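You operate a simulated robot arm through the tools that you are given. There is no shell and no other tool.

The job below is to be done with a simulated robot arm. You get a single attempt, and the scene is never put back.

JOB
Find the leaker: press the blue and pink capsules on the paper pads.
Fine: one capsule a pad, blue plate down for a good three seconds and up again; the leaker goes in the red tub, the other in the green tray.

It is judged by the outcome, as a careful person would: the job done as asked, and still so three seconds after it is handed in. It fails if anything else is knocked over, pushed out of place, dropped, spilled or broken.

ROBOT AND FRAMES
A 6-joint arm with a two-finger gripper, fixed in place. Base frame: the origin is on the floor under the middle of its stand, x ahead of it, y to its left, z up; the work surface is at about z = 860. Readings come in mm, degrees, newtons and seconds.
It reaches about 1417 mm from its shoulder. Its first joint turns from -166.0 to 166.0 degrees. Payload 3.43 kg.
Tool frame: the origin (TCP) lies between the finger pads and is the grasp point; the fingertips stand 20 mm ahead of it; z points along the fingers, y is the line along which they close. The gripper opens to 190 mm; its body begins 248 mm behind the TCP.
Orientation is told as [roll, pitch, yaw] about the base's x, y, z axes, in that order, counted from this pose: with the fingers straight down and closing along the base's y, the tool's x points along the base's -x, its y along +y and its z along -z.

CONTROLS
- The arm moves only by the tool step_arm. Its argument "series" is one flat list of numbers, 7 for each row, row after row: the shift along the base's x, y, z in units of 150 mm (1.0 is 150 mm), then the turn, a rotation vector about the base's x, y, z in units of 180 degrees (1.0 is 180 degrees), then the finger opening in mm, from 0 to 190. In form: [tx, ty, tz, wx, wy, wz, hand, tx, ty, tz, wx, wy, wz, hand, ...]. A call has 1 to 20 rows; each row is the pose to reach, as a shift and turn from the pose commanded when the call began. A call with a number of a shift or a turn outside -1 to 1 is refused whole. Rows are played at 5 a second. More than 50 mm and 8.6 degrees between two rows, or a gripper value outside its range, and nothing of the call is played. Where a pose cannot be reached the arm comes as near as it can. A force on the tool above 50 N (or 10 N above the force at the start of the call, whichever is more), or a blocked arm, ends the call early, and 0.2 s more pass. The fingers move at their own pace (about 153 mm/s each) and stop on an object; they squeeze with about 23 N. The grip force told is the motor's: it shows also when the fingers shut on nothing. Time passes only in rows, and 0.2 s behind the last, so rows that repeat a pose let the fingers close. The reply holds the time, the measured pose of the TCP, the force on the tool along the base axes, the opening and the grip force, in the units named above and with some noise, with the torque about the TCP (base axes, N m) and any sound that the robot's microphone picked up.
- Cameras (640 x 400 px; columns grow to the right, rows downward): "scene" is fixed at [240, -505.9, 1479.2]; the picture's right is [-0.77, 0.64, 0.00], its down [-0.34, -0.41, -0.84] and it looks along [-0.54, -0.65, 0.54] (base axes); focal length 214 px, centre (320, 200). "wrist" rides on the gripper at [70, -8, -288] in the tool frame; the picture's right is [0.12, 0.99, 0.00], its down [-0.96, 0.12, -0.25] and it looks along [-0.25, 0.03, 0.97] (tool axes); focal length 261 px, centre (320, 200). There is no depth. A picture from a camera that has moved, and an enlarged one, comes with that camera's place and axes in the base frame and with its lens. The place of the scene camera against the robot may be out by one fixed shift of up to 25 mm in any direction.
- capture(camera): a new picture of that camera. The clock stands still meanwhile.
- slide_trunk(by): moves the trunk up (or, below 0, down) by that many mm; the arm rides with it, the base frame stays. It gives what a move gives, with no picture.
- enlarge(camera, box): a new picture of the part [left, top, right, bottom] of that camera's present view, enlarged. The clock stands still meanwhile.
- job_done(): hands the job in; it is judged then, once.

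Places have to be worked out from the pictures, the camera data and where the tool is seen. Open the gripper and draw the arm clear of the work before you hand the job in, unless the task says otherwise.

The tools are called after "Emit:" as name(argument=value, ...) on one line, values as JSON. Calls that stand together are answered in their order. step_arm: Moves the arm, as the interface text tells. Its arguments: {"type":"object","properties":{"series":{"type":"array","items":{"type":"number"}}},"required":["series"]} The other tools are called the same way: slide_trunk (by) moves the trunk up or down; capture (camera) takes a picture; enlarge (camera, box) takes an enlarged picture of a part of a camera's view; job_done () hands the job in.

At the start:

```text
time: 0.0
eef_pos: [611.9, 15.3, 1223.7]
tool_rot: [0.0, 0.1, -0.1]
ft_force: [-0.3, 0.2, -0.5]
wrist_torque: [-0.01, -0.04, 0.03]
opening: 189.9
gripper_force: 0.0
trunk travel left (down, up): [-275.0, 165.0]
```

scene: 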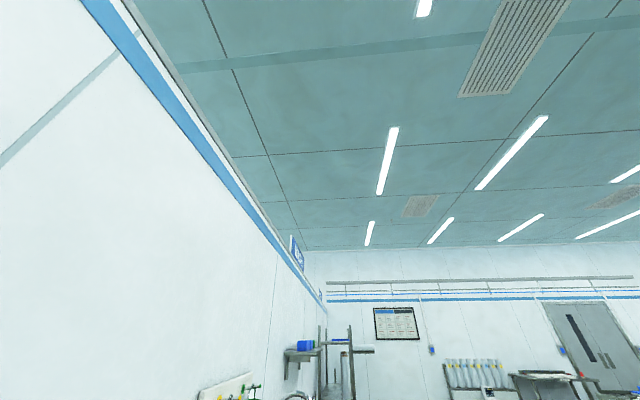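
wrist: 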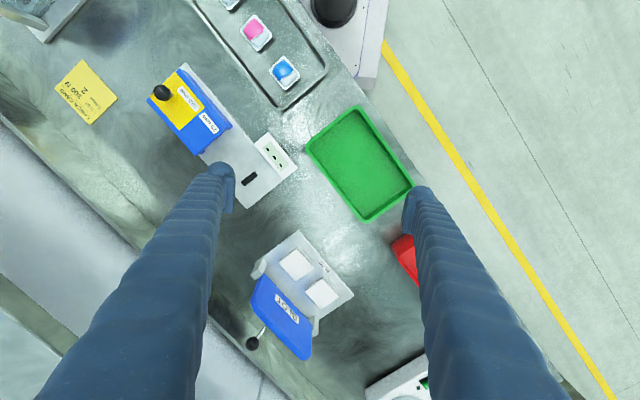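

The scene camera looks away toward the ceiling, so I'll rely on the wrist camera. I see two presses or similar devices, a tray with capsules, a green tray and a red tub; I enlarge the parts to understand them.

Emit:
enlarge(camera="wrist", box=[200, 0, 360, 100])

Emit:
enlarge(camera="wrist", box=[220, 210, 380, 370])

Emit:
enlarge(camera="wrist", box=[130, 50, 310, 210])

Emit:
enlarge(camera="wrist", box=[300, 100, 480, 400])

```text
4.00 times, centred on (280, 50) of wrist
camera zoom: at [541.1, 6.0, 1510.0], right [-0.12, 0.99, 0.0], down [0.96, 0.12, 0.25], along [0.25, 0.03, -0.97], focal length 1043 px, centre (480, 800)
```

zoom: 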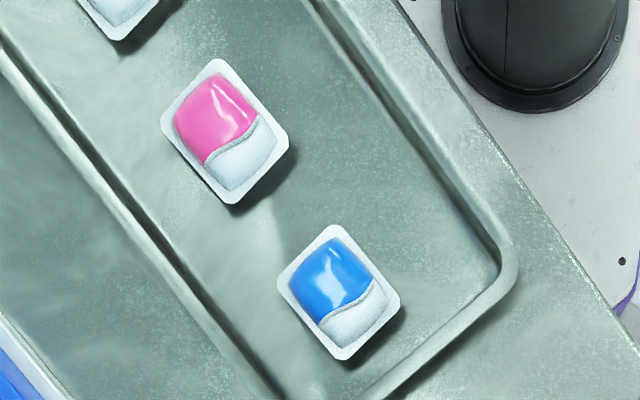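

```text
2.50 times, centred on (300, 290) of wrist
camera zoom: at [541.1, 6.0, 1510.0], right [-0.12, 0.99, 0.0], down [0.96, 0.12, 0.25], along [0.25, 0.03, -0.97], focal length 652 px, centre (370, -25)
```

zoom: 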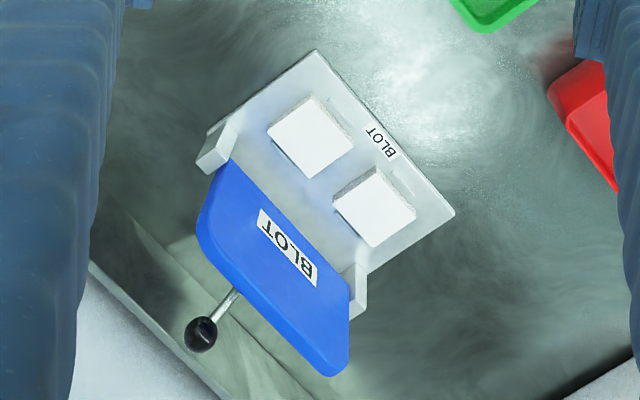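

```text
2.50 times, centred on (220, 130) of wrist
camera zoom: at [541.1, 6.0, 1510.0], right [-0.12, 0.99, 0.0], down [0.96, 0.12, 0.25], along [0.25, 0.03, -0.97], focal length 652 px, centre (570, 375)
```

zoom: 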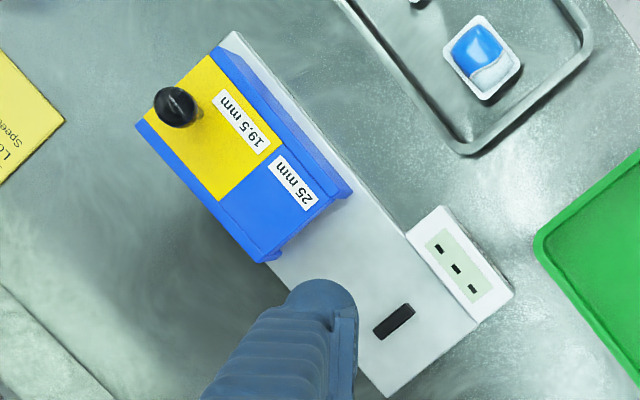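

```text
1.33 times, centred on (390, 250) of wrist
camera zoom: at [541.1, 6.0, 1510.0], right [-0.12, 0.99, 0.0], down [0.96, 0.12, 0.25], along [0.25, 0.03, -0.97], focal length 348 px, centre (227, 133)
```

zoom: 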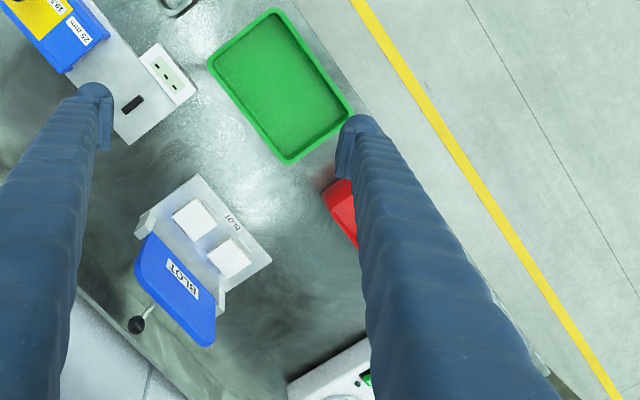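

The blotter has two white pads, a hinged blue plate (standing open) and a lever with a black ball. I shift the tool +150 mm in x to get a second view for triangulation.

Emit:
step_arm(series=[0.25, 0, 0, 0, 0, 0, 190, 0.5, 0, 0, 0, 0, 0, 190, 0.75, 0, 0, 0, 0, 0, 190, 1.0, 0, 0, 0, 0, 0, 190, 1.0, 0, 0, 0, 0, 0, 190])

Emit:
capture(camera="wrist")

Emit:
enlarge(camera="wrist", box=[200, 120, 360, 280])

```text
time: 1.2
eef_pos: [763.2, 15.8, 1224.3]
tool_rot: [-0.1, 0.0, 0.0]
ft_force: [0.3, 0.0, -0.8]
wrist_torque: [0.0, -0.06, 0.0]
opening: 190.1
gripper_force: 0.0
trunk travel left (down, up): [-275.0, 165.0]
```

```text
taken
camera wrist: at [692.5, 7.1, 1510.9], right [-0.12, 0.99, 0.0], down [0.96, 0.12, 0.25], along [0.25, 0.03, -0.97], focal length 261 px, centre (320, 200)
```

wrist: 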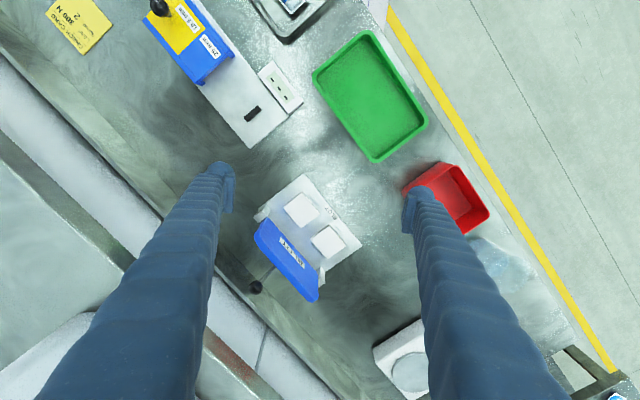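

```text
2.50 times, centred on (280, 200) of wrist
camera zoom: at [692.5, 7.1, 1510.9], right [-0.12, 0.99, 0.0], down [0.96, 0.12, 0.25], along [0.25, 0.03, -0.97], focal length 652 px, centre (420, 200)
```

zoom: 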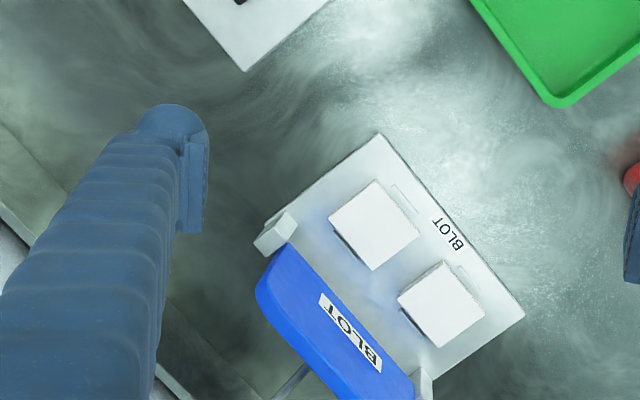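

Triangulating, the lever ball is near (1035,-92,1004), and the plate's free edge near z≈1046, so the plate stands open leaning back and its knob sticks out behind. I read the note and check the tub and other items.

Emit:
enlarge(camera="wrist", box=[30, 0, 130, 60])

Emit:
enlarge(camera="wrist", box=[350, 130, 510, 230])

Emit:
enlarge(camera="wrist", box=[340, 300, 500, 400])

Emit:
enlarge(camera="wrist", box=[230, 160, 390, 310])

```text
6.40 times, centred on (80, 30) of wrist
camera zoom: at [692.5, 7.1, 1510.9], right [-0.12, 0.99, 0.0], down [0.96, 0.12, 0.25], along [0.25, 0.03, -0.97], focal length 1668 px, centre (1856, 1288)
```

zoom: 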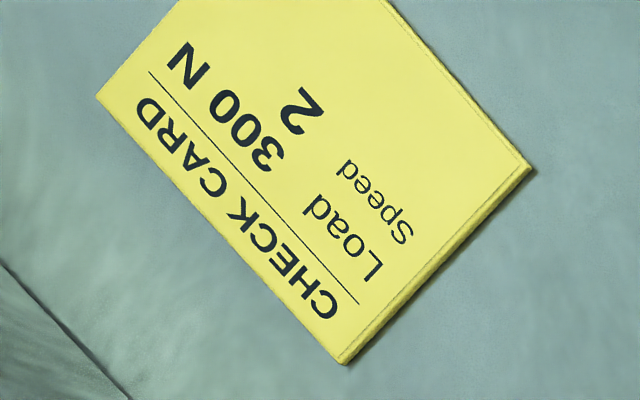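

```text
4.00 times, centred on (430, 180) of wrist
camera zoom: at [692.5, 7.1, 1510.9], right [-0.12, 0.99, 0.0], down [0.96, 0.12, 0.25], along [0.25, 0.03, -0.97], focal length 1043 px, centre (-120, 280)
```

zoom: 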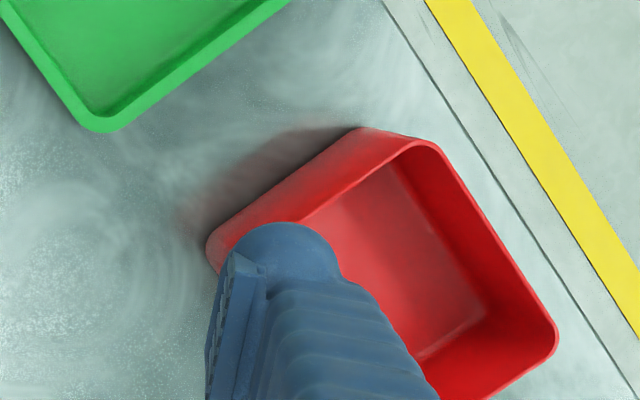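

```text
4.00 times, centred on (420, 350) of wrist
camera zoom: at [692.5, 7.1, 1510.9], right [-0.12, 0.99, 0.0], down [0.96, 0.12, 0.25], along [0.25, 0.03, -0.97], focal length 1043 px, centre (-80, -400)
```

zoom: 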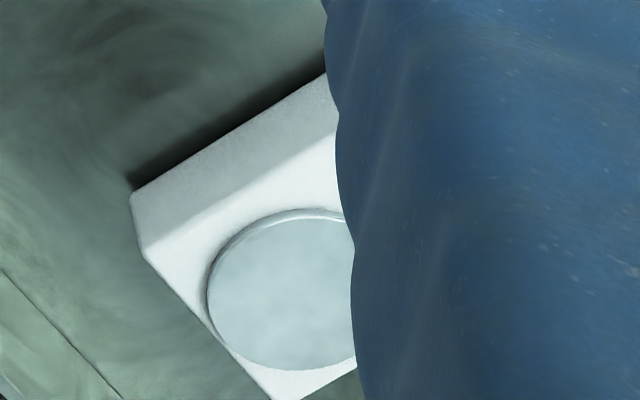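

```text
2.67 times, centred on (310, 235) of wrist
camera zoom: at [692.5, 7.1, 1510.9], right [-0.12, 0.99, 0.0], down [0.96, 0.12, 0.25], along [0.25, 0.03, -0.97], focal length 695 px, centre (347, 107)
```

zoom: 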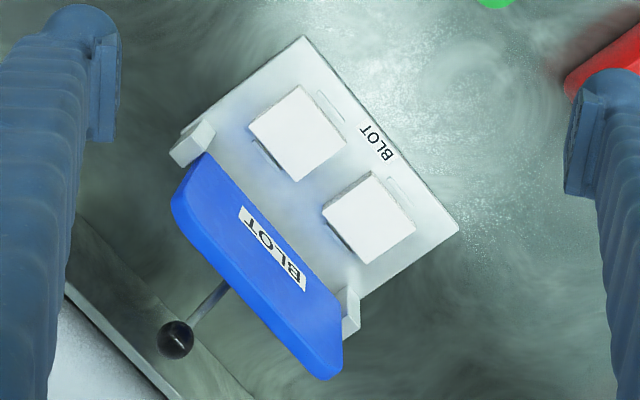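

The card's load/speed note belongs to another device. Now I yaw the tool about -42° to line up with the blotter and move over it for a centred view.

Emit:
step_arm(series=[0.14, 0.065, 0, 0, 0, -0.0467, 190, 0.28, 0.13, 0, 0, 0, -0.0933, 190, 0.42, 0.195, 0, 0, 0, -0.14, 190, 0.56, 0.26, 0, 0, 0, -0.1867, 190, 0.69, 0.327, 0, 0, 0, -0.2333, 190, 0.69, 0.327, 0, 0, 0, -0.2333, 190])

Emit:
capture(camera="wrist")

Emit:
enlarge(camera="wrist", box=[220, 120, 420, 280])

```text
time: 2.6
eef_pos: [863.8, 62.8, 1224.9]
tool_rot: [0.1, 0.1, -42.1]
ft_force: [0.4, 0.2, 0.8]
wrist_torque: [-0.01, -0.03, 0.0]
opening: 190.2
gripper_force: 0.0
trunk travel left (down, up): [-275.0, 165.0]
```

```text
taken
camera wrist: at [805.9, 104.5, 1511.3], right [0.58, 0.82, 0.0], down [0.79, -0.56, 0.25], along [0.2, -0.14, -0.97], focal length 261 px, centre (320, 200)
```

wrist: 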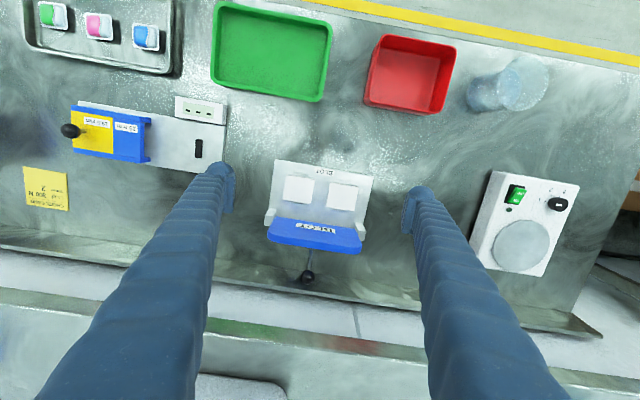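

```text
2.50 times, centred on (320, 200) of wrist
camera zoom: at [805.9, 104.5, 1511.3], right [0.58, 0.82, 0.0], down [0.79, -0.56, 0.25], along [0.2, -0.14, -0.97], focal length 652 px, centre (320, 200)
```

zoom: 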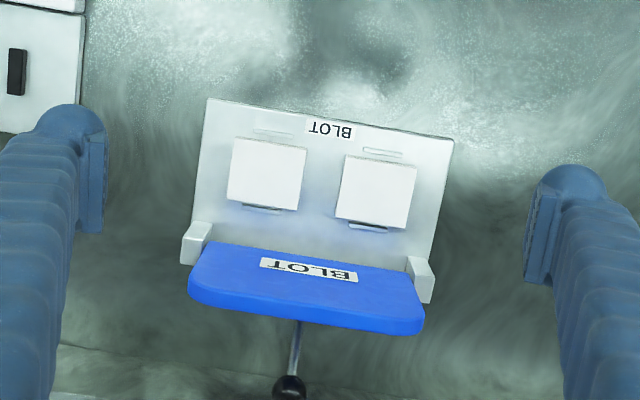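

The blotter's front edge runs at about 45° (pads near (887,-15) and (963,61)). To work out plate, hinge and knob heights I want an oblique side view, so I back off and tilt the tool 45° to look along the hinge.

Emit:
step_arm(series=[-0.15, -0.25, 0, 0, 0, 0, 190, -0.3, -0.5, 0, 0, 0, 0, 190, -0.43, -0.75, 0, 0, 0, 0, 190, -0.43, -1.0, 0, 0, 0, 0, 190, -0.43, -1.0, 0, 0, 0, 0, 190])

Emit:
step_arm(series=[0, -0.06, -0.05, 0.0295, -0.0295, 0, 190, 0, -0.12, -0.1, 0.0589, -0.0589, 0, 190, 0, -0.18, -0.2, 0.0884, -0.0884, 0, 190, 0, -0.25, -0.3, 0.1179, -0.1179, 0, 190, 0, -0.33, -0.4, 0.1473, -0.1473, 0, 190, 0, -0.37, -0.5, 0.1768, -0.1768, 0, 190, 0, -0.37, -0.5, 0.1768, -0.1768, 0, 190])

Emit:
capture(camera="wrist")

```text
time: 3.8
eef_pos: [801.8, -87.4, 1226.5]
tool_rot: [0.0, 0.0, -41.9]
ft_force: [-0.2, -0.8, 0.1]
wrist_torque: [0.05, -0.06, 0.01]
opening: 189.8
gripper_force: 0.1
trunk travel left (down, up): [-275.0, 165.0]
```

```text
time: 5.2
eef_pos: [801.8, -133.1, 1161.6]
tool_rot: [44.6, -2.4, -42.6]
ft_force: [-21.0, 13.7, 18.1]
wrist_torque: [-4.81, -0.39, -5.29]
opening: 190.0
gripper_force: 0.2
trunk travel left (down, up): [-275.0, 165.0]
stopped in row 7: the force on the tool passed its limit at 132 N (the readings are from after the stop); the commanded pose is now the measured one
```

```text
taken
camera wrist: at [601.9, -233.5, 1356.6], right [0.37, 0.62, 0.69], down [0.64, -0.71, 0.3], along [0.67, 0.33, -0.66], focal length 261 px, centre (320, 200)
```

wrist: 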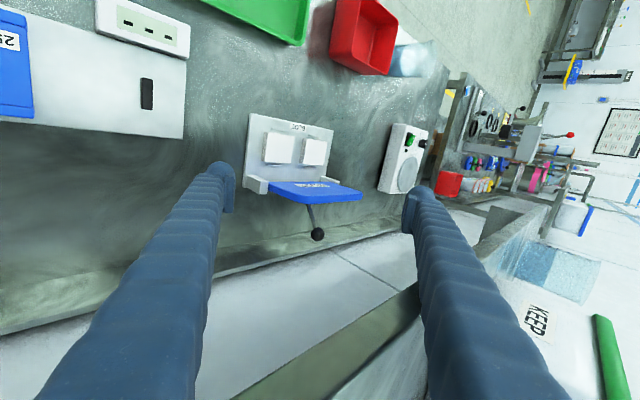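

The tool hit something (132 N) on the gripper body's back/lower side; the torque points to a rail around (666,-296,1298), parallel to the bench. I retreat away from it, up and toward the front, before anything else.

Emit:
step_arm(series=[-0.1, 0.15, 0.15, 0, 0, 0, 190, -0.2, 0.35, 0.35, 0, 0, 0, 190, -0.2, 0.55, 0.5, 0, 0, 0, 190, -0.2, 0.55, 0.5, 0, 0, 0, 190])

Emit:
capture(camera="wrist")

Emit:
capture(camera="scene")

```text
time: 6.2
eef_pos: [771.3, -50.3, 1231.2]
tool_rot: [44.5, -2.1, -42.6]
ft_force: [-0.1, 0.4, -0.3]
wrist_torque: [-0.09, 0.0, -0.06]
opening: 190.1
gripper_force: 0.1
trunk travel left (down, up): [-275.0, 165.0]
```

```text
taken
camera wrist: at [573.1, -150.2, 1427.1], right [0.37, 0.62, 0.69], down [0.64, -0.71, 0.29], along [0.67, 0.33, -0.66], focal length 261 px, centre (320, 200)
```

wrist: 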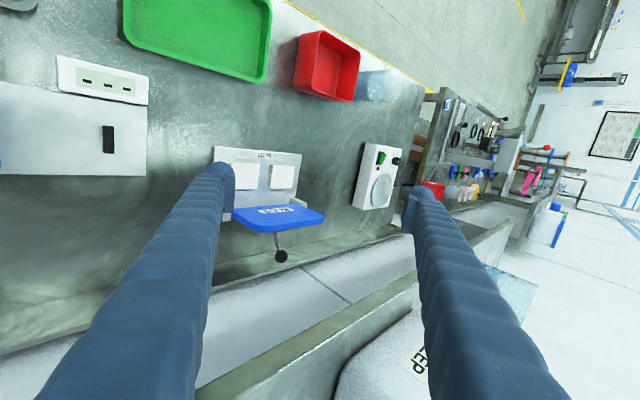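

```text
taken
```

scene: 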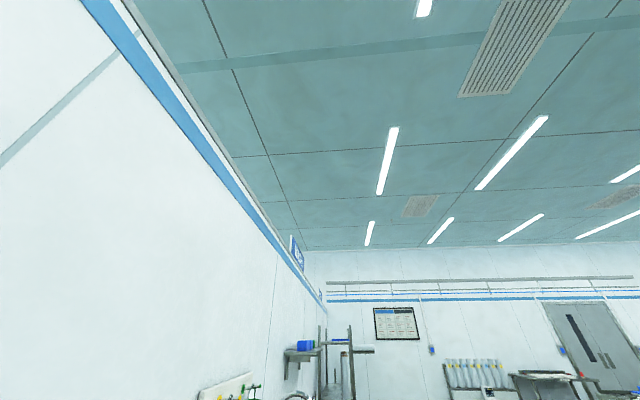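

The retreat cleared the contact (force ~0). Three views agree that a shelf/rail front edge overhangs the bench back at about z≈1300, so I must keep the gripper body leaning to the front when near the blotter. I enlarge the blotter here to get the plate geometry.

Emit:
enlarge(camera="wrist", box=[200, 130, 360, 290])

Emit:
enlarge(camera="wrist", box=[240, 200, 480, 400])

```text
2.50 times, centred on (280, 210) of wrist
camera zoom: at [573.1, -150.2, 1427.1], right [0.37, 0.62, 0.69], down [0.64, -0.71, 0.29], along [0.67, 0.33, -0.66], focal length 652 px, centre (420, 175)
```

zoom: 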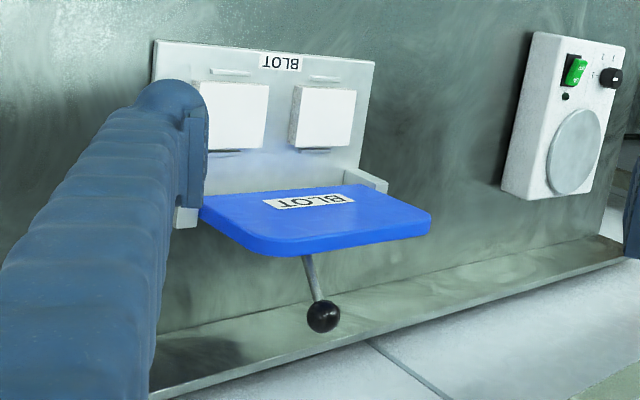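

```text
2.00 times, centred on (360, 300) of wrist
camera zoom: at [573.1, -150.2, 1427.1], right [0.37, 0.62, 0.69], down [0.64, -0.71, 0.29], along [0.67, 0.33, -0.66], focal length 521 px, centre (240, 0)
```

zoom: 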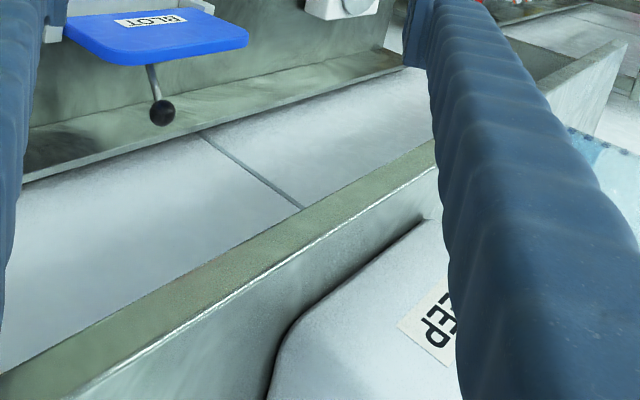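

The plate stands near vertical with a knob behind it. Now I level the tool again while moving away from the shelf toward the capsule tray.

Emit:
step_arm(series=[-0.15, 0.02, 0, -0.0295, 0.0295, 0, 190, -0.3, 0.04, 0, -0.0589, 0.0589, 0, 190, -0.45, 0.06, 0, -0.0884, 0.0884, 0, 190, -0.6, 0.08, 0, -0.1179, 0.1179, 0, 190, -0.8, 0.1, 0, -0.1473, 0.1473, 0, 190, -1.0, 0.1, 0, -0.1768, 0.1768, 0, 190, -1.0, 0.1, 0, -0.1768, 0.1768, 0, 190])

Emit:
step_arm(series=[-0.25, 0, -0.1, 0, 0, 0, 190, -0.5, 0, -0.2, 0, 0, 0, 190, -0.75, 0, -0.3, 0, 0, 0, 190, -1.0, 0, -0.4, 0, 0, 0, 190, -1.0, 0, -0.4, 0, 0, 0, 190])

Emit:
capture(camera="wrist")

```text
time: 7.8
eef_pos: [623.9, -37.6, 1234.0]
tool_rot: [-0.6, 0.2, -41.8]
ft_force: [-0.2, 0.2, 0.3]
wrist_torque: [-0.11, -0.05, 0.0]
opening: 189.8
gripper_force: 0.1
trunk travel left (down, up): [-275.0, 165.0]
```

```text
time: 9.0
eef_pos: [474.3, -39.9, 1174.1]
tool_rot: [-0.3, 0.3, -41.8]
ft_force: [0.1, 1.0, -1.1]
wrist_torque: [0.0, -0.01, 0.01]
opening: 190.3
gripper_force: 0.0
trunk travel left (down, up): [-275.0, 165.0]
```

```text
taken
camera wrist: at [417.6, 1.0, 1461.3], right [0.57, 0.82, -0.01], down [0.8, -0.55, 0.24], along [0.2, -0.14, -0.97], focal length 261 px, centre (320, 200)
```

wrist: 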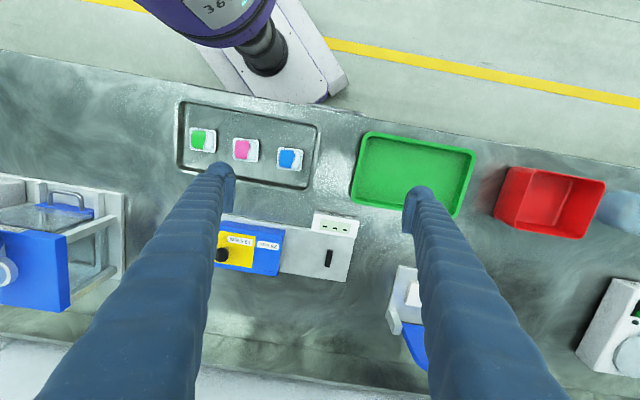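

The capsule tray is in view (green, pink, blue in a row) near (421,-83) for blue. I approach it with a 15° forward tilt about the bench-parallel axis, aligned at yaw ≈ -44.6°, to use the same orientation later at the pads clear of the shelf.

Emit:
step_arm(series=[-0.1, -0.1, -0.2, -0.0293, -0.0297, -0.0078, 190, -0.2, -0.2, -0.4, -0.0585, -0.0593, -0.0156, 190, -0.33, -0.27, -0.6, -0.0585, -0.0593, -0.0156, 190, -0.33, -0.27, -0.6, -0.0585, -0.0593, -0.0156, 110, -0.33, -0.27, -0.6, -0.0585, -0.0593, -0.0156, 110])

Emit:
capture(camera="wrist")

Emit:
enlarge(camera="wrist", box=[220, 120, 420, 280])

```text
time: 10.2
eef_pos: [443.7, -78.7, 1093.1]
tool_rot: [-1.0, -14.5, -44.6]
ft_force: [-0.3, -0.3, 0.1]
wrist_torque: [-0.03, 0.0, -0.01]
opening: 110.1
gripper_force: 0.0
out of reach, approached as far as the arm can: row 3, 4, 5
trunk travel left (down, up): [-275.0, 165.0]
```

```text
taken
camera wrist: at [340.1, 17.6, 1353.4], right [0.62, 0.79, -0.05], down [0.7, -0.52, 0.48], along [0.35, -0.33, -0.88], focal length 261 px, centre (320, 200)
```

wrist: 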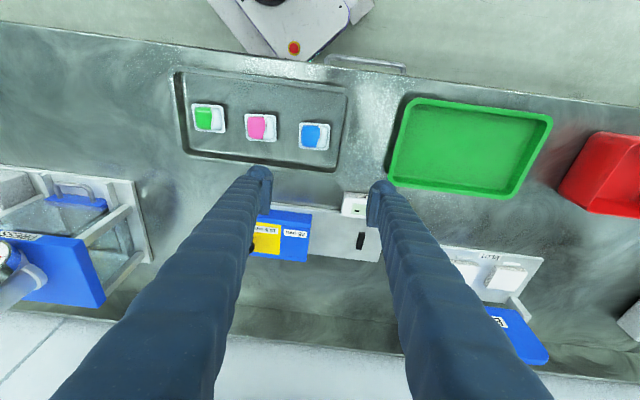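

```text
2.50 times, centred on (320, 200) of wrist
camera zoom: at [340.1, 17.6, 1353.4], right [0.62, 0.79, -0.05], down [0.7, -0.52, 0.48], along [0.35, -0.33, -0.88], focal length 652 px, centre (320, 200)
```

zoom: 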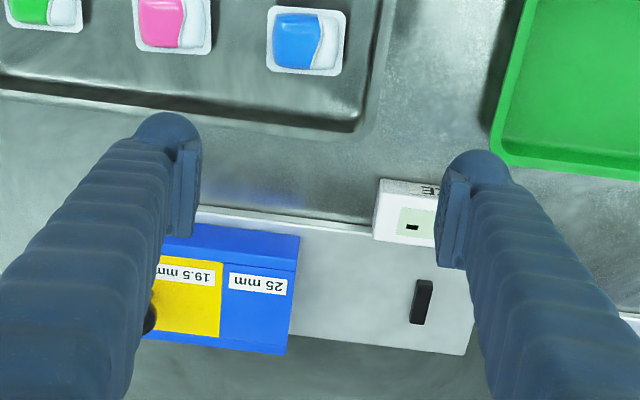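

The arm can't tuck in that close at this height. I raise the trunk so the shoulder sits higher and the wrist can come nearer to the stand.

Emit:
slide_trunk(by=150)

Emit:
step_arm(series=[0, 0, -0.25, 0.0137, 0.006, 0, 110, 0, 0, -0.5, 0.0137, 0.006, 0, 110, 0, 0, -0.75, 0.0137, 0.006, 0, 110, 0, 0, -1.0, 0.0137, 0.006, 0, 110, 0, 0, -1.0, 0.0137, 0.006, 0, 110])

```text
time: 12.0
eef_pos: [442.1, -78.7, 1243.3]
tool_rot: [-1.0, -14.6, -44.7]
ft_force: [-0.1, 0.2, 0.3]
wrist_torque: [-0.03, -0.01, -0.02]
opening: 110.1
gripper_force: 0.1
trunk travel left (down, up): [-425.0, 15.0]
```

```text
time: 13.2
eef_pos: [480.6, -85.2, 1098.0]
tool_rot: [-0.1, -11.8, -45.5]
ft_force: [0.1, 0.6, -0.1]
wrist_torque: [-0.16, 0.07, 0.02]
opening: 110.0
gripper_force: 0.1
out of reach, approached as far as the arm can: row 1, 2, 3, 4, 5
trunk travel left (down, up): [-425.0, 15.0]
```

Raising made it worse (x only reaches 480), so lowering the trunk should help. I raise the arm first, then lower the trunk, keeping the TCP height safe.

Emit:
step_arm(series=[0.05, 0, 0.25, 0, 0, 0, 110, 0.1, 0, 0.5, 0, 0, 0, 110, 0.1, 0, 0.75, 0, 0, 0, 110, 0.1, 0, 1.0, 0, 0, 0, 110, 0.1, 0, 1.0, 0, 0, 0, 110])

Emit:
slide_trunk(by=-150)

Emit:
step_arm(series=[0, 0, 0.25, 0, 0, 0, 110, 0, 0, 0.5, 0, 0, 0, 110, 0, 0, 0.75, 0, 0, 0, 110, 0, 0, 1.0, 0, 0, 0, 110, 0, 0, 1.0, 0, 0, 0, 110])

Emit:
slide_trunk(by=-150)

```text
time: 14.4
eef_pos: [498.6, -83.9, 1247.5]
tool_rot: [0.1, -12.0, -44.7]
ft_force: [0.0, 0.2, 0.5]
wrist_torque: [0.03, 0.05, -0.01]
opening: 109.9
gripper_force: 0.1
trunk travel left (down, up): [-425.0, 15.0]
```

```text
time: 16.1
eef_pos: [497.0, -85.2, 1097.3]
tool_rot: [0.0, -12.0, -44.8]
ft_force: [0.6, 0.3, -0.3]
wrist_torque: [0.01, 0.01, -0.01]
opening: 109.9
gripper_force: 0.0
trunk travel left (down, up): [-275.0, 165.0]
```

```text
time: 17.3
eef_pos: [496.2, -83.0, 1248.2]
tool_rot: [-0.2, -11.9, -44.8]
ft_force: [-0.4, 0.6, 0.1]
wrist_torque: [-0.01, 0.03, 0.02]
opening: 109.9
gripper_force: 0.0
trunk travel left (down, up): [-275.0, 165.0]
```

```text
time: 19.1
eef_pos: [495.6, -83.9, 1098.5]
tool_rot: [0.0, -11.9, -44.8]
ft_force: [0.3, 0.0, 0.9]
wrist_torque: [-0.01, 0.01, 0.02]
opening: 110.1
gripper_force: 0.1
trunk travel left (down, up): [-125.0, 315.0]
```

Trunk is now 150 mm below its start. I test reach toward the blue capsule: shift -75 mm in x at z≈1050.

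Emit:
step_arm(series=[-0.2, 0, -0.1, 0, 0, 0, 110, -0.4, 0, -0.2, 0, 0, 0, 110, -0.5, 0, -0.3, 0, 0, 0, 110, -0.5, 0, -0.3, 0, 0, 0, 110])

Emit:
capture(camera="wrist")

```text
time: 20.1
eef_pos: [421.8, -83.6, 1051.0]
tool_rot: [-0.1, -11.9, -44.6]
ft_force: [-0.2, -0.1, 0.8]
wrist_torque: [-0.02, -0.01, 0.0]
opening: 110.1
gripper_force: 0.0
trunk travel left (down, up): [-125.0, 315.0]
```

```text
taken
camera wrist: at [324.1, 0.7, 1317.5], right [0.62, 0.79, -0.03], down [0.71, -0.54, 0.44], along [0.33, -0.29, -0.9], focal length 261 px, centre (320, 200)
```

wrist: 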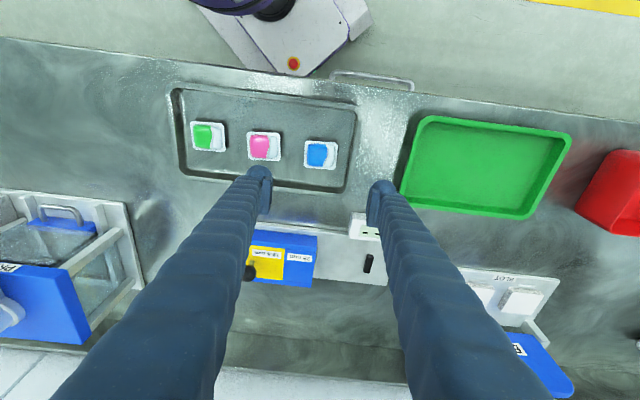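

Reach is fine now. Blue capsule triangulates to about (422,-87), pink (350,-155), tops near z≈875. I descend 100 mm over the blue capsule for a close look.

Emit:
step_arm(series=[0, -0.01, -0.25, 0, 0, 0, 110, 0, -0.02, -0.5, 0, 0, 0, 110, 0, -0.02, -0.65, 0, 0, 0, 110, 0, -0.02, -0.65, 0, 0, 0, 110])

Emit:
capture(camera="wrist")

Emit:
enlarge(camera="wrist", box=[220, 120, 420, 280])

```text
time: 21.1
eef_pos: [423.0, -86.9, 955.6]
tool_rot: [0.0, -12.1, -44.8]
ft_force: [0.3, -0.6, 0.2]
wrist_torque: [0.0, 0.03, -0.01]
opening: 110.2
gripper_force: 0.0
trunk travel left (down, up): [-125.0, 315.0]
```

```text
taken
camera wrist: at [325.3, -2.1, 1222.2], right [0.62, 0.79, -0.02], down [0.71, -0.55, 0.44], along [0.33, -0.29, -0.9], focal length 261 px, centre (320, 200)
```

wrist: 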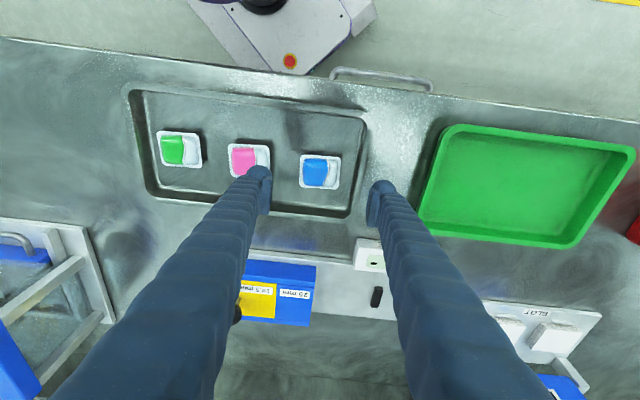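

```text
2.50 times, centred on (320, 200) of wrist
camera zoom: at [325.3, -2.1, 1222.2], right [0.62, 0.79, -0.02], down [0.71, -0.55, 0.44], along [0.33, -0.29, -0.9], focal length 652 px, centre (320, 200)
```

zoom: 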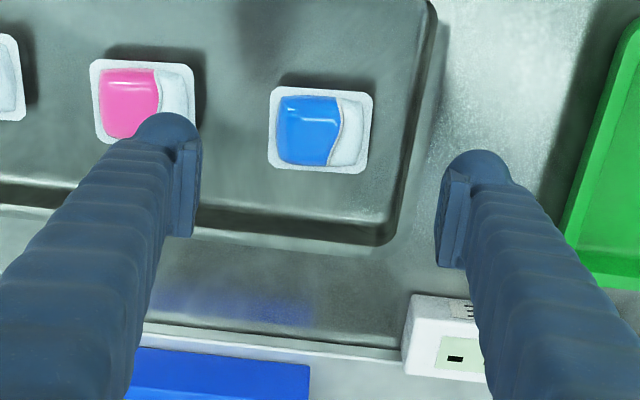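

The capsule measures about 55 mm along the row and 48 mm across, aligned with the fingers within ~2°. I narrow the opening to 66 mm and descend toward z≈905 to check clearance to the pink one.

Emit:
step_arm(series=[-0.0067, 0.0127, 0, 0, 0, 0, 66, -0.0067, 0.0127, 0, 0, 0, 0, 66, -0.0067, 0.0127, -0.17, 0, 0, 0, 66, -0.0067, 0.0127, -0.34, 0, 0, 0, 66, -0.0067, 0.0127, -0.34, 0, 0, 0, 66])

Emit:
enlarge(camera="wrist", box=[220, 120, 420, 280])

```text
time: 22.3
eef_pos: [445.0, -86.5, 915.2]
tool_rot: [0.0, -11.7, -44.9]
ft_force: [-0.3, -0.6, -0.5]
wrist_torque: [0.0, 0.02, 0.03]
opening: 65.8
gripper_force: 0.1
out of reach, approached as far as the arm can: row 3, 4, 5
trunk travel left (down, up): [-125.0, 315.0]
```

```text
2.50 times, centred on (320, 200) of wrist
camera zoom: at [348.0, -2.7, 1181.8], right [0.62, 0.79, -0.03], down [0.71, -0.55, 0.44], along [0.33, -0.29, -0.9], focal length 652 px, centre (320, 200)
```

zoom: 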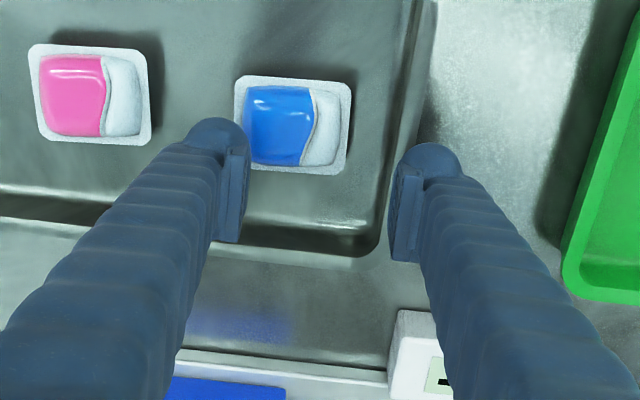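

Lower down the reach limit bites again; the limit depends on height relative to the trunk, so I raise the arm and lower the trunk fully (125 mm).

Emit:
step_arm(series=[0, 0, 0.3, 0, 0, 0, 66, 0, 0, 0.6, 0, 0, 0, 66, 0, 0, 0.9, 0, 0, 0, 66, 0, 0, 1.0, 0, 0, 0, 66, 0, 0, 1.0, 0, 0, 0, 66])

Emit:
slide_trunk(by=-120)

```text
time: 23.5
eef_pos: [444.4, -85.3, 1066.4]
tool_rot: [-0.1, -11.7, -44.6]
ft_force: [1.1, 0.4, -0.6]
wrist_torque: [-0.02, 0.02, 0.0]
opening: 65.9
gripper_force: 0.1
trunk travel left (down, up): [-125.0, 315.0]
```

```text
time: 25.0
eef_pos: [444.2, -84.9, 949.4]
tool_rot: [0.1, -12.1, -44.9]
ft_force: [-0.1, 0.3, -0.4]
wrist_torque: [0.03, 0.01, 0.03]
opening: 65.8
gripper_force: 0.1
trunk travel left (down, up): [-5.0, 435.0]
```

Now at z≈949 with the trunk nearly at bottom. I go to just above the blue capsule at (422,-85,905).

Emit:
step_arm(series=[-0.15, 0, 0, 0, 0, 0, 66, -0.15, 0, -0.15, 0, 0, 0, 66, -0.15, 0, -0.3, 0, 0, 0, 66, -0.15, 0, -0.3, 0, 0, 0, 66])

Emit:
enlarge(camera="wrist", box=[220, 120, 420, 280])

```text
time: 26.0
eef_pos: [420.4, -86.8, 904.0]
tool_rot: [0.1, -12.1, -44.8]
ft_force: [-0.6, 0.1, 0.0]
wrist_torque: [0.04, -0.05, 0.02]
opening: 65.6
gripper_force: 0.0
trunk travel left (down, up): [-5.0, 435.0]
```

```text
2.50 times, centred on (320, 200) of wrist
camera zoom: at [323.3, -2.7, 1169.0], right [0.62, 0.79, -0.02], down [0.71, -0.55, 0.44], along [0.33, -0.29, -0.9], focal length 652 px, centre (320, 200)
```

zoom: 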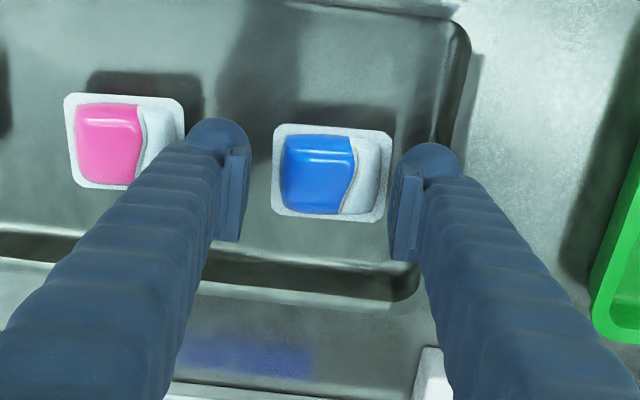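

The blue capsule sits about 6 mm toward +row direction from the grip centre, and the gap to pink is ~47 mm. I shift 6 mm along the row, open to 70 and lower to z≈893.

Emit:
step_arm(series=[0.03, 0.029, 0, 0, 0, 0, 70, 0.03, 0.029, -0.035, 0, 0, 0, 70, 0.03, 0.029, -0.07, 0, 0, 0, 70, 0.03, 0.029, -0.07, 0, 0, 0, 70])

Emit:
enlarge(camera="wrist", box=[240, 140, 400, 240])

```text
time: 26.8
eef_pos: [426.8, -82.1, 898.0]
tool_rot: [0.4, -12.5, -44.9]
ft_force: [-15.9, 2.6, 43.2]
wrist_torque: [2.33, -1.24, 0.82]
opening: 67.7
gripper_force: 0.1
trunk travel left (down, up): [-5.0, 435.0]
stopped in row 3: the force on the tool passed its limit at 63 N (the readings are from after the stop); the commanded pose is now the measured one
```

```text
4.00 times, centred on (320, 190) of wrist
camera zoom: at [327.2, 3.0, 1163.5], right [0.62, 0.79, -0.02], down [0.71, -0.54, 0.45], along [0.34, -0.29, -0.89], focal length 1043 px, centre (320, 240)
```

zoom: 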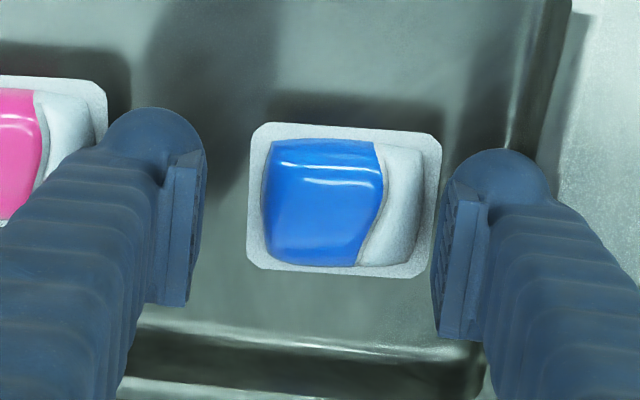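

The right fingertip landed on the tray's end rim (contact at ~+62 mm along the row); there isn't room for a finger on that side. I lift straight up and check the tray; I'll grip blue across the bench direction instead.

Emit:
step_arm(series=[0, 0, 0.2, 0, 0, 0, 70, 0, 0, 0.45, 0, 0, 0, 70, 0, 0, 0.7, 0, 0, 0, 70, 0, 0, 0.7, 0, 0, 0, 70])

Emit:
capture(camera="wrist")

Emit:
enlarge(camera="wrist", box=[110, 70, 390, 240])

```text
time: 27.8
eef_pos: [431.9, -81.4, 1001.1]
tool_rot: [0.3, -12.3, -44.6]
ft_force: [-0.4, -0.2, 0.0]
wrist_torque: [-0.01, -0.01, -0.01]
opening: 70.0
gripper_force: 0.0
trunk travel left (down, up): [-5.0, 435.0]
```

```text
taken
camera wrist: at [330.9, 2.9, 1266.0], right [0.61, 0.79, -0.02], down [0.71, -0.54, 0.45], along [0.34, -0.29, -0.89], focal length 261 px, centre (320, 200)
```

wrist: 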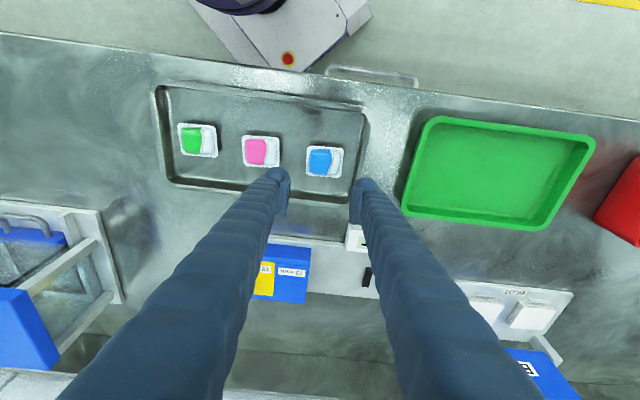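

```text
2.29 times, centred on (250, 155) of wrist
camera zoom: at [330.9, 2.9, 1266.0], right [0.61, 0.79, -0.02], down [0.71, -0.54, 0.45], along [0.34, -0.29, -0.89], focal length 596 px, centre (480, 303)
```

zoom: 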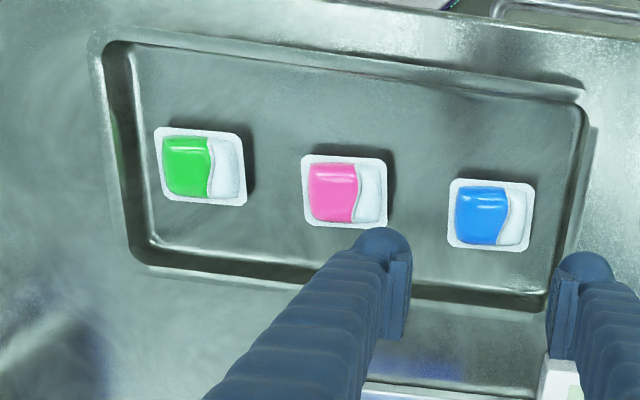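

The tray seems to have slid roughly 10 mm along the row when the finger wedged on its rim; I'll verify and correct that later. Now I level the tool and lift slightly before turning it 90° so the fingers close across the short side of the capsule.

Emit:
step_arm(series=[0, 0, 0.15, 0.024, 0.0243, 0, 70, 0, 0, 0.3, 0.048, 0.0487, 0, 70, 0, 0, 0.3, 0.048, 0.0487, 0, 70])

Emit:
step_arm(series=[0, 0, 0, 0, 0, 0.045, 70, 0, 0, 0, 0, 0, 0.09, 70, 0, 0, 0, 0, 0, 0.135, 70, 0, 0, 0, 0, 0, 0.18, 70, 0, 0, 0, 0, 0, 0.225, 70, 0, 0, 0, 0, 0, 0.27, 70, 0, 0, 0, 0, 0, 0.315, 70, 0, 0, 0, 0, 0, 0.36, 70, 0, 0, 0, 0, 0, 0.405, 70, 0, 0, 0, 0, 0, 0.45, 70, 0, 0, 0, 0, 0, 0.5, 70, 0, 0, 0, 0, 0, 0.5, 70])

Emit:
capture(camera="wrist")

Emit:
enlarge(camera="wrist", box=[200, 100, 440, 250])

```text
time: 28.6
eef_pos: [430.0, -82.8, 1043.9]
tool_rot: [0.0, 0.5, -44.9]
ft_force: [-0.3, 0.3, 0.1]
wrist_torque: [0.02, -0.01, -0.01]
opening: 70.1
gripper_force: 0.0
trunk travel left (down, up): [-5.0, 435.0]
```

```text
refused: row 11 steps farther than a row can; nothing moved
```

```text
taken
camera wrist: at [374.9, -41.4, 1331.0], right [0.62, 0.79, 0.0], down [0.76, -0.6, 0.24], along [0.19, -0.15, -0.97], focal length 261 px, centre (320, 200)
```

wrist: 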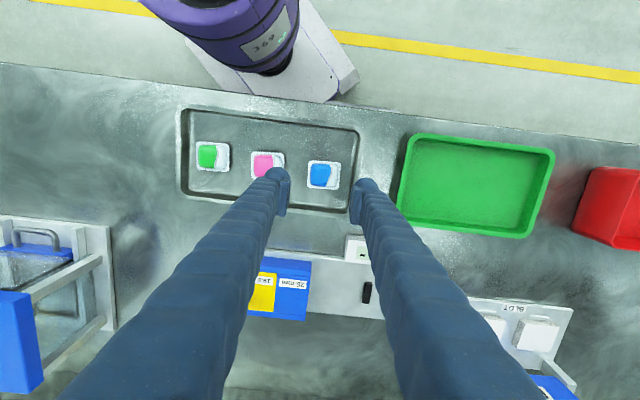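

```text
2.67 times, centred on (320, 175) of wrist
camera zoom: at [374.9, -41.4, 1331.0], right [0.62, 0.79, 0.0], down [0.76, -0.6, 0.24], along [0.19, -0.15, -0.97], focal length 695 px, centre (320, 267)
```

zoom: 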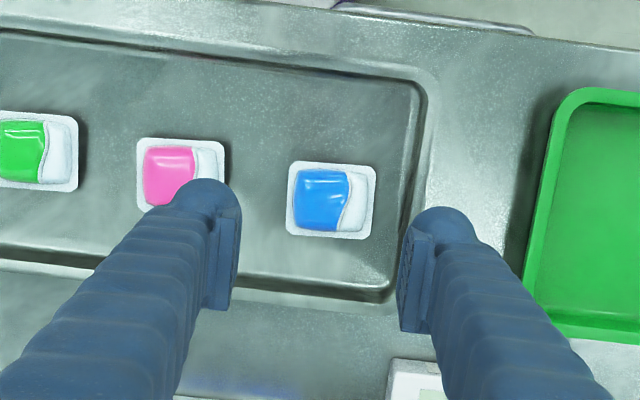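

Blue is now at about (434,-79); the tray did slide ~15 mm, which I'll push back at the end and verify against the first picture. I redo the 90° yaw in finer rows.

Emit:
step_arm(series=[0, 0, 0, 0, 0, 0.042, 70, 0, 0, 0, 0, 0, 0.084, 70, 0, 0, 0, 0, 0, 0.126, 70, 0, 0, 0, 0, 0, 0.168, 70, 0, 0, 0, 0, 0, 0.21, 70, 0, 0, 0, 0, 0, 0.252, 70, 0, 0, 0, 0, 0, 0.294, 70, 0, 0, 0, 0, 0, 0.336, 70, 0, 0, 0, 0, 0, 0.378, 70, 0, 0, 0, 0, 0, 0.42, 70, 0, 0, 0, 0, 0, 0.462, 70, 0, 0, 0, 0, 0, 0.5, 70, 0, 0, 0, 0, 0, 0.5, 70])

Emit:
capture(camera="wrist")

Emit:
enlarge(camera="wrist", box=[200, 100, 440, 250])

```text
time: 31.4
eef_pos: [429.3, -80.6, 1046.8]
tool_rot: [0.3, 0.0, 45.1]
ft_force: [-0.2, -1.3, 0.3]
wrist_torque: [-0.02, 0.03, 0.01]
opening: 69.9
gripper_force: 0.1
trunk travel left (down, up): [-5.0, 435.0]
```

```text
taken
camera wrist: at [385.6, -138.7, 1333.9], right [-0.79, 0.61, 0.0], down [0.6, 0.76, 0.25], along [0.15, 0.2, -0.97], focal length 261 px, centre (320, 200)
```

wrist: 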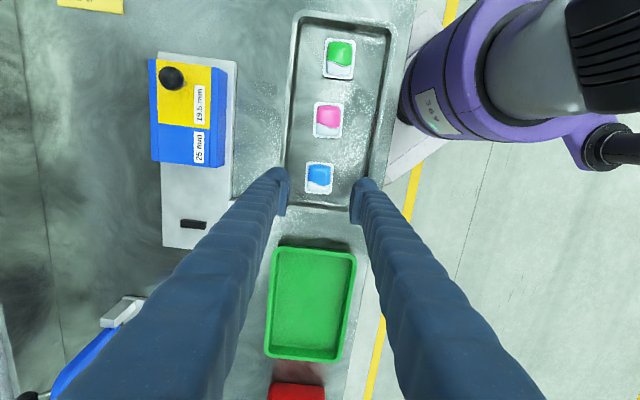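

```text
2.67 times, centred on (320, 175) of wrist
camera zoom: at [385.6, -138.7, 1333.9], right [-0.79, 0.61, 0.0], down [0.6, 0.76, 0.25], along [0.15, 0.2, -0.97], focal length 695 px, centre (320, 267)
```

zoom: 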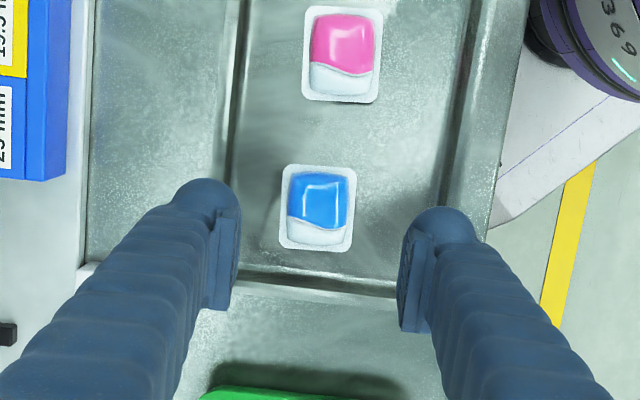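

The fingers now close across the capsule's 48 mm side; behind it there's only about 26–36 mm to the tray's back wall, so I offset 5 mm to the front and lower to z≈906 for a check.

Emit:
step_arm(series=[0.008, 0.047, -0.25, 0, 0, 0, 62, 0.008, 0.047, -0.5, 0, 0, 0, 62, 0.008, 0.047, -0.75, 0, 0, 0, 62, 0.008, 0.047, -0.935, 0, 0, 0, 62, 0.008, 0.047, -0.935, 0, 0, 0, 62])

Emit:
enlarge(camera="wrist", box=[240, 140, 400, 240])

```text
time: 32.6
eef_pos: [429.1, -72.3, 906.9]
tool_rot: [0.3, 0.0, 45.2]
ft_force: [0.0, 1.0, 0.2]
wrist_torque: [-0.02, 0.04, -0.01]
opening: 61.8
gripper_force: 0.2
trunk travel left (down, up): [-5.0, 435.0]
```

```text
4.00 times, centred on (320, 190) of wrist
camera zoom: at [385.9, -130.3, 1193.0], right [-0.79, 0.62, 0.0], down [0.6, 0.76, 0.25], along [0.15, 0.2, -0.97], focal length 1043 px, centre (320, 240)
```

zoom: 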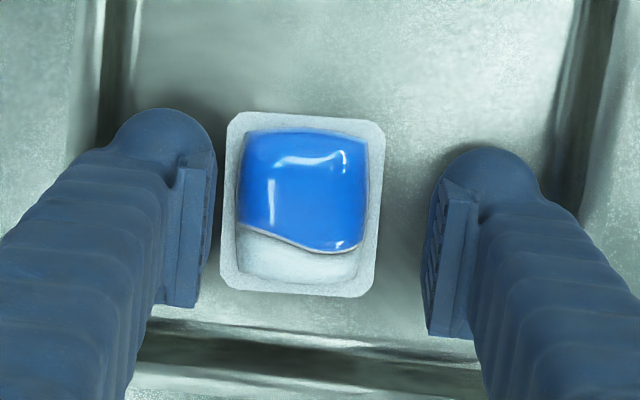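

Blue is centred as intended with ~1–2 mm behind the capsule and a few mm to the wall; I open to 64, nudge 3 mm, and lower to z≈886.

Emit:
step_arm(series=[-0.014, -0.014, 0, 0, 0, 0, 64, -0.014, -0.014, -0.05, 0, 0, 0, 64, -0.014, -0.014, -0.1, 0, 0, 0, 64, -0.014, -0.014, -0.139, 0, 0, 0, 64, -0.014, -0.014, -0.139, 0, 0, 0, 64])

Emit:
enlarge(camera="wrist", box=[240, 140, 400, 240])

```text
time: 33.8
eef_pos: [426.1, -75.7, 886.2]
tool_rot: [0.3, 0.1, 45.2]
ft_force: [0.6, 0.1, 0.3]
wrist_torque: [-0.02, 0.01, -0.02]
opening: 64.1
gripper_force: 0.0
trunk travel left (down, up): [-5.0, 435.0]
```

```text
4.00 times, centred on (320, 190) of wrist
camera zoom: at [383.6, -132.8, 1172.7], right [-0.79, 0.62, 0.01], down [0.6, 0.76, 0.25], along [0.15, 0.2, -0.97], focal length 1043 px, centre (320, 240)
```

zoom: 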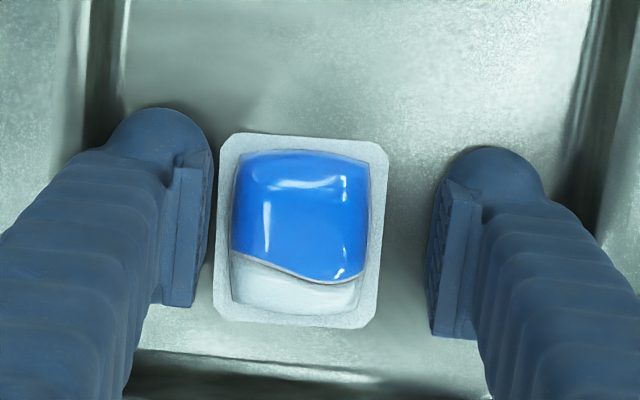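

No contact yet with tips near z≈866. I lower 2 mm more, then close gently on the capsule.

Emit:
step_arm(series=[0, 0, -0.0133, 0, 0, 0, 64, 0, 0, -0.0133, 0, 0, 0, 64])

Emit:
step_arm(series=[0, 0, 0, 0, 0, 0, 54, 0, 0, 0, 0, 0, 0, 44, 0, 0, 0, 0, 0, 0, 40, 0, 0, 0, 0, 0, 0, 36, 0, 0, 0, 0, 0, 0, 36])

Emit:
enlarge(camera="wrist", box=[240, 140, 400, 240])

```text
time: 34.4
eef_pos: [426.7, -76.7, 883.6]
tool_rot: [0.3, -0.1, 45.2]
ft_force: [0.6, -0.1, 0.1]
wrist_torque: [0.02, -0.02, -0.02]
opening: 64.0
gripper_force: 0.1
trunk travel left (down, up): [-5.0, 435.0]
```

```text
time: 35.6
eef_pos: [426.8, -76.1, 884.2]
tool_rot: [0.3, 0.0, 45.1]
ft_force: [-0.1, 1.1, -0.9]
wrist_torque: [0.0, -0.01, -0.04]
opening: 40.7
gripper_force: 22.8
trunk travel left (down, up): [-5.0, 435.0]
```

```text
4.00 times, centred on (320, 190) of wrist
camera zoom: at [384.2, -133.0, 1170.9], right [-0.79, 0.62, 0.0], down [0.6, 0.76, 0.25], along [0.15, 0.2, -0.97], focal length 1043 px, centre (320, 240)
```

zoom: 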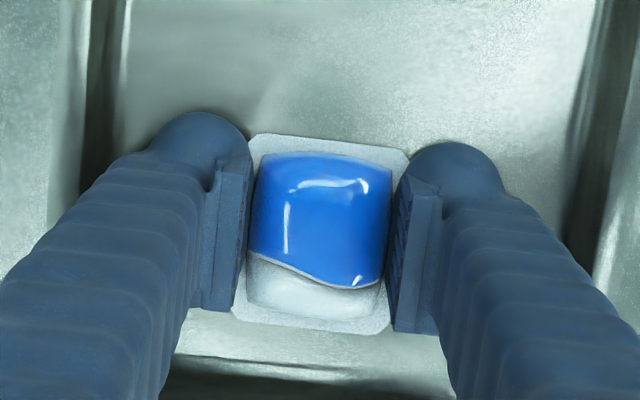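

The fingers hold the capsule body (opening 40.7 mm, 22.8 N), above its flange. I lift it out of the tray by 110 mm.

Emit:
step_arm(series=[0, 0, 0.1, 0, 0, 0, 34, 0, 0, 0.25, 0, 0, 0, 34, 0, 0, 0.5, 0, 0, 0, 34, 0, 0, 0.75, 0, 0, 0, 34, 0, 0, 0.75, 0, 0, 0, 34])

Emit:
capture(camera="wrist")

Emit:
enlarge(camera="wrist", box=[240, 140, 400, 240])

```text
time: 36.8
eef_pos: [427.4, -76.5, 992.7]
tool_rot: [0.6, 0.2, 45.1]
ft_force: [-0.7, 0.2, -0.2]
wrist_torque: [0.01, -0.05, 0.03]
opening: 40.4
gripper_force: 22.5
trunk travel left (down, up): [-5.0, 435.0]
```

```text
taken
camera wrist: at [385.9, -133.7, 1280.4], right [-0.79, 0.62, 0.01], down [0.6, 0.76, 0.25], along [0.14, 0.2, -0.97], focal length 261 px, centre (320, 200)
```

wrist: 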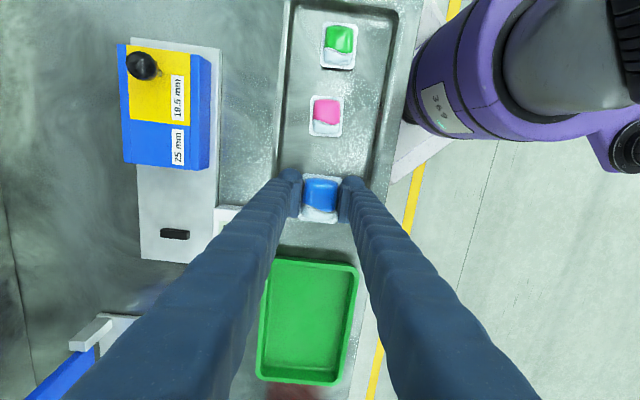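

```text
4.00 times, centred on (320, 190) of wrist
camera zoom: at [385.9, -133.7, 1280.4], right [-0.79, 0.62, 0.01], down [0.6, 0.76, 0.25], along [0.14, 0.2, -0.97], focal length 1043 px, centre (320, 240)
```

zoom: 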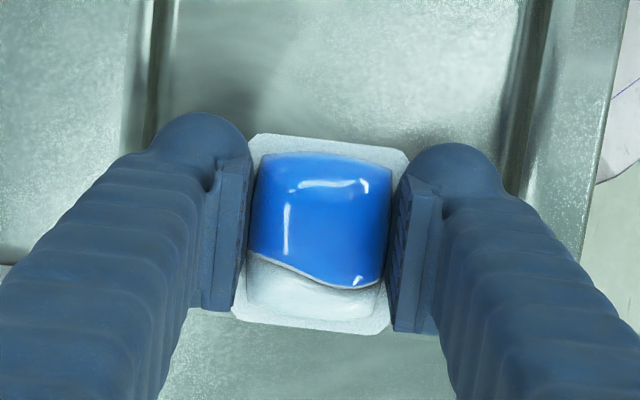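

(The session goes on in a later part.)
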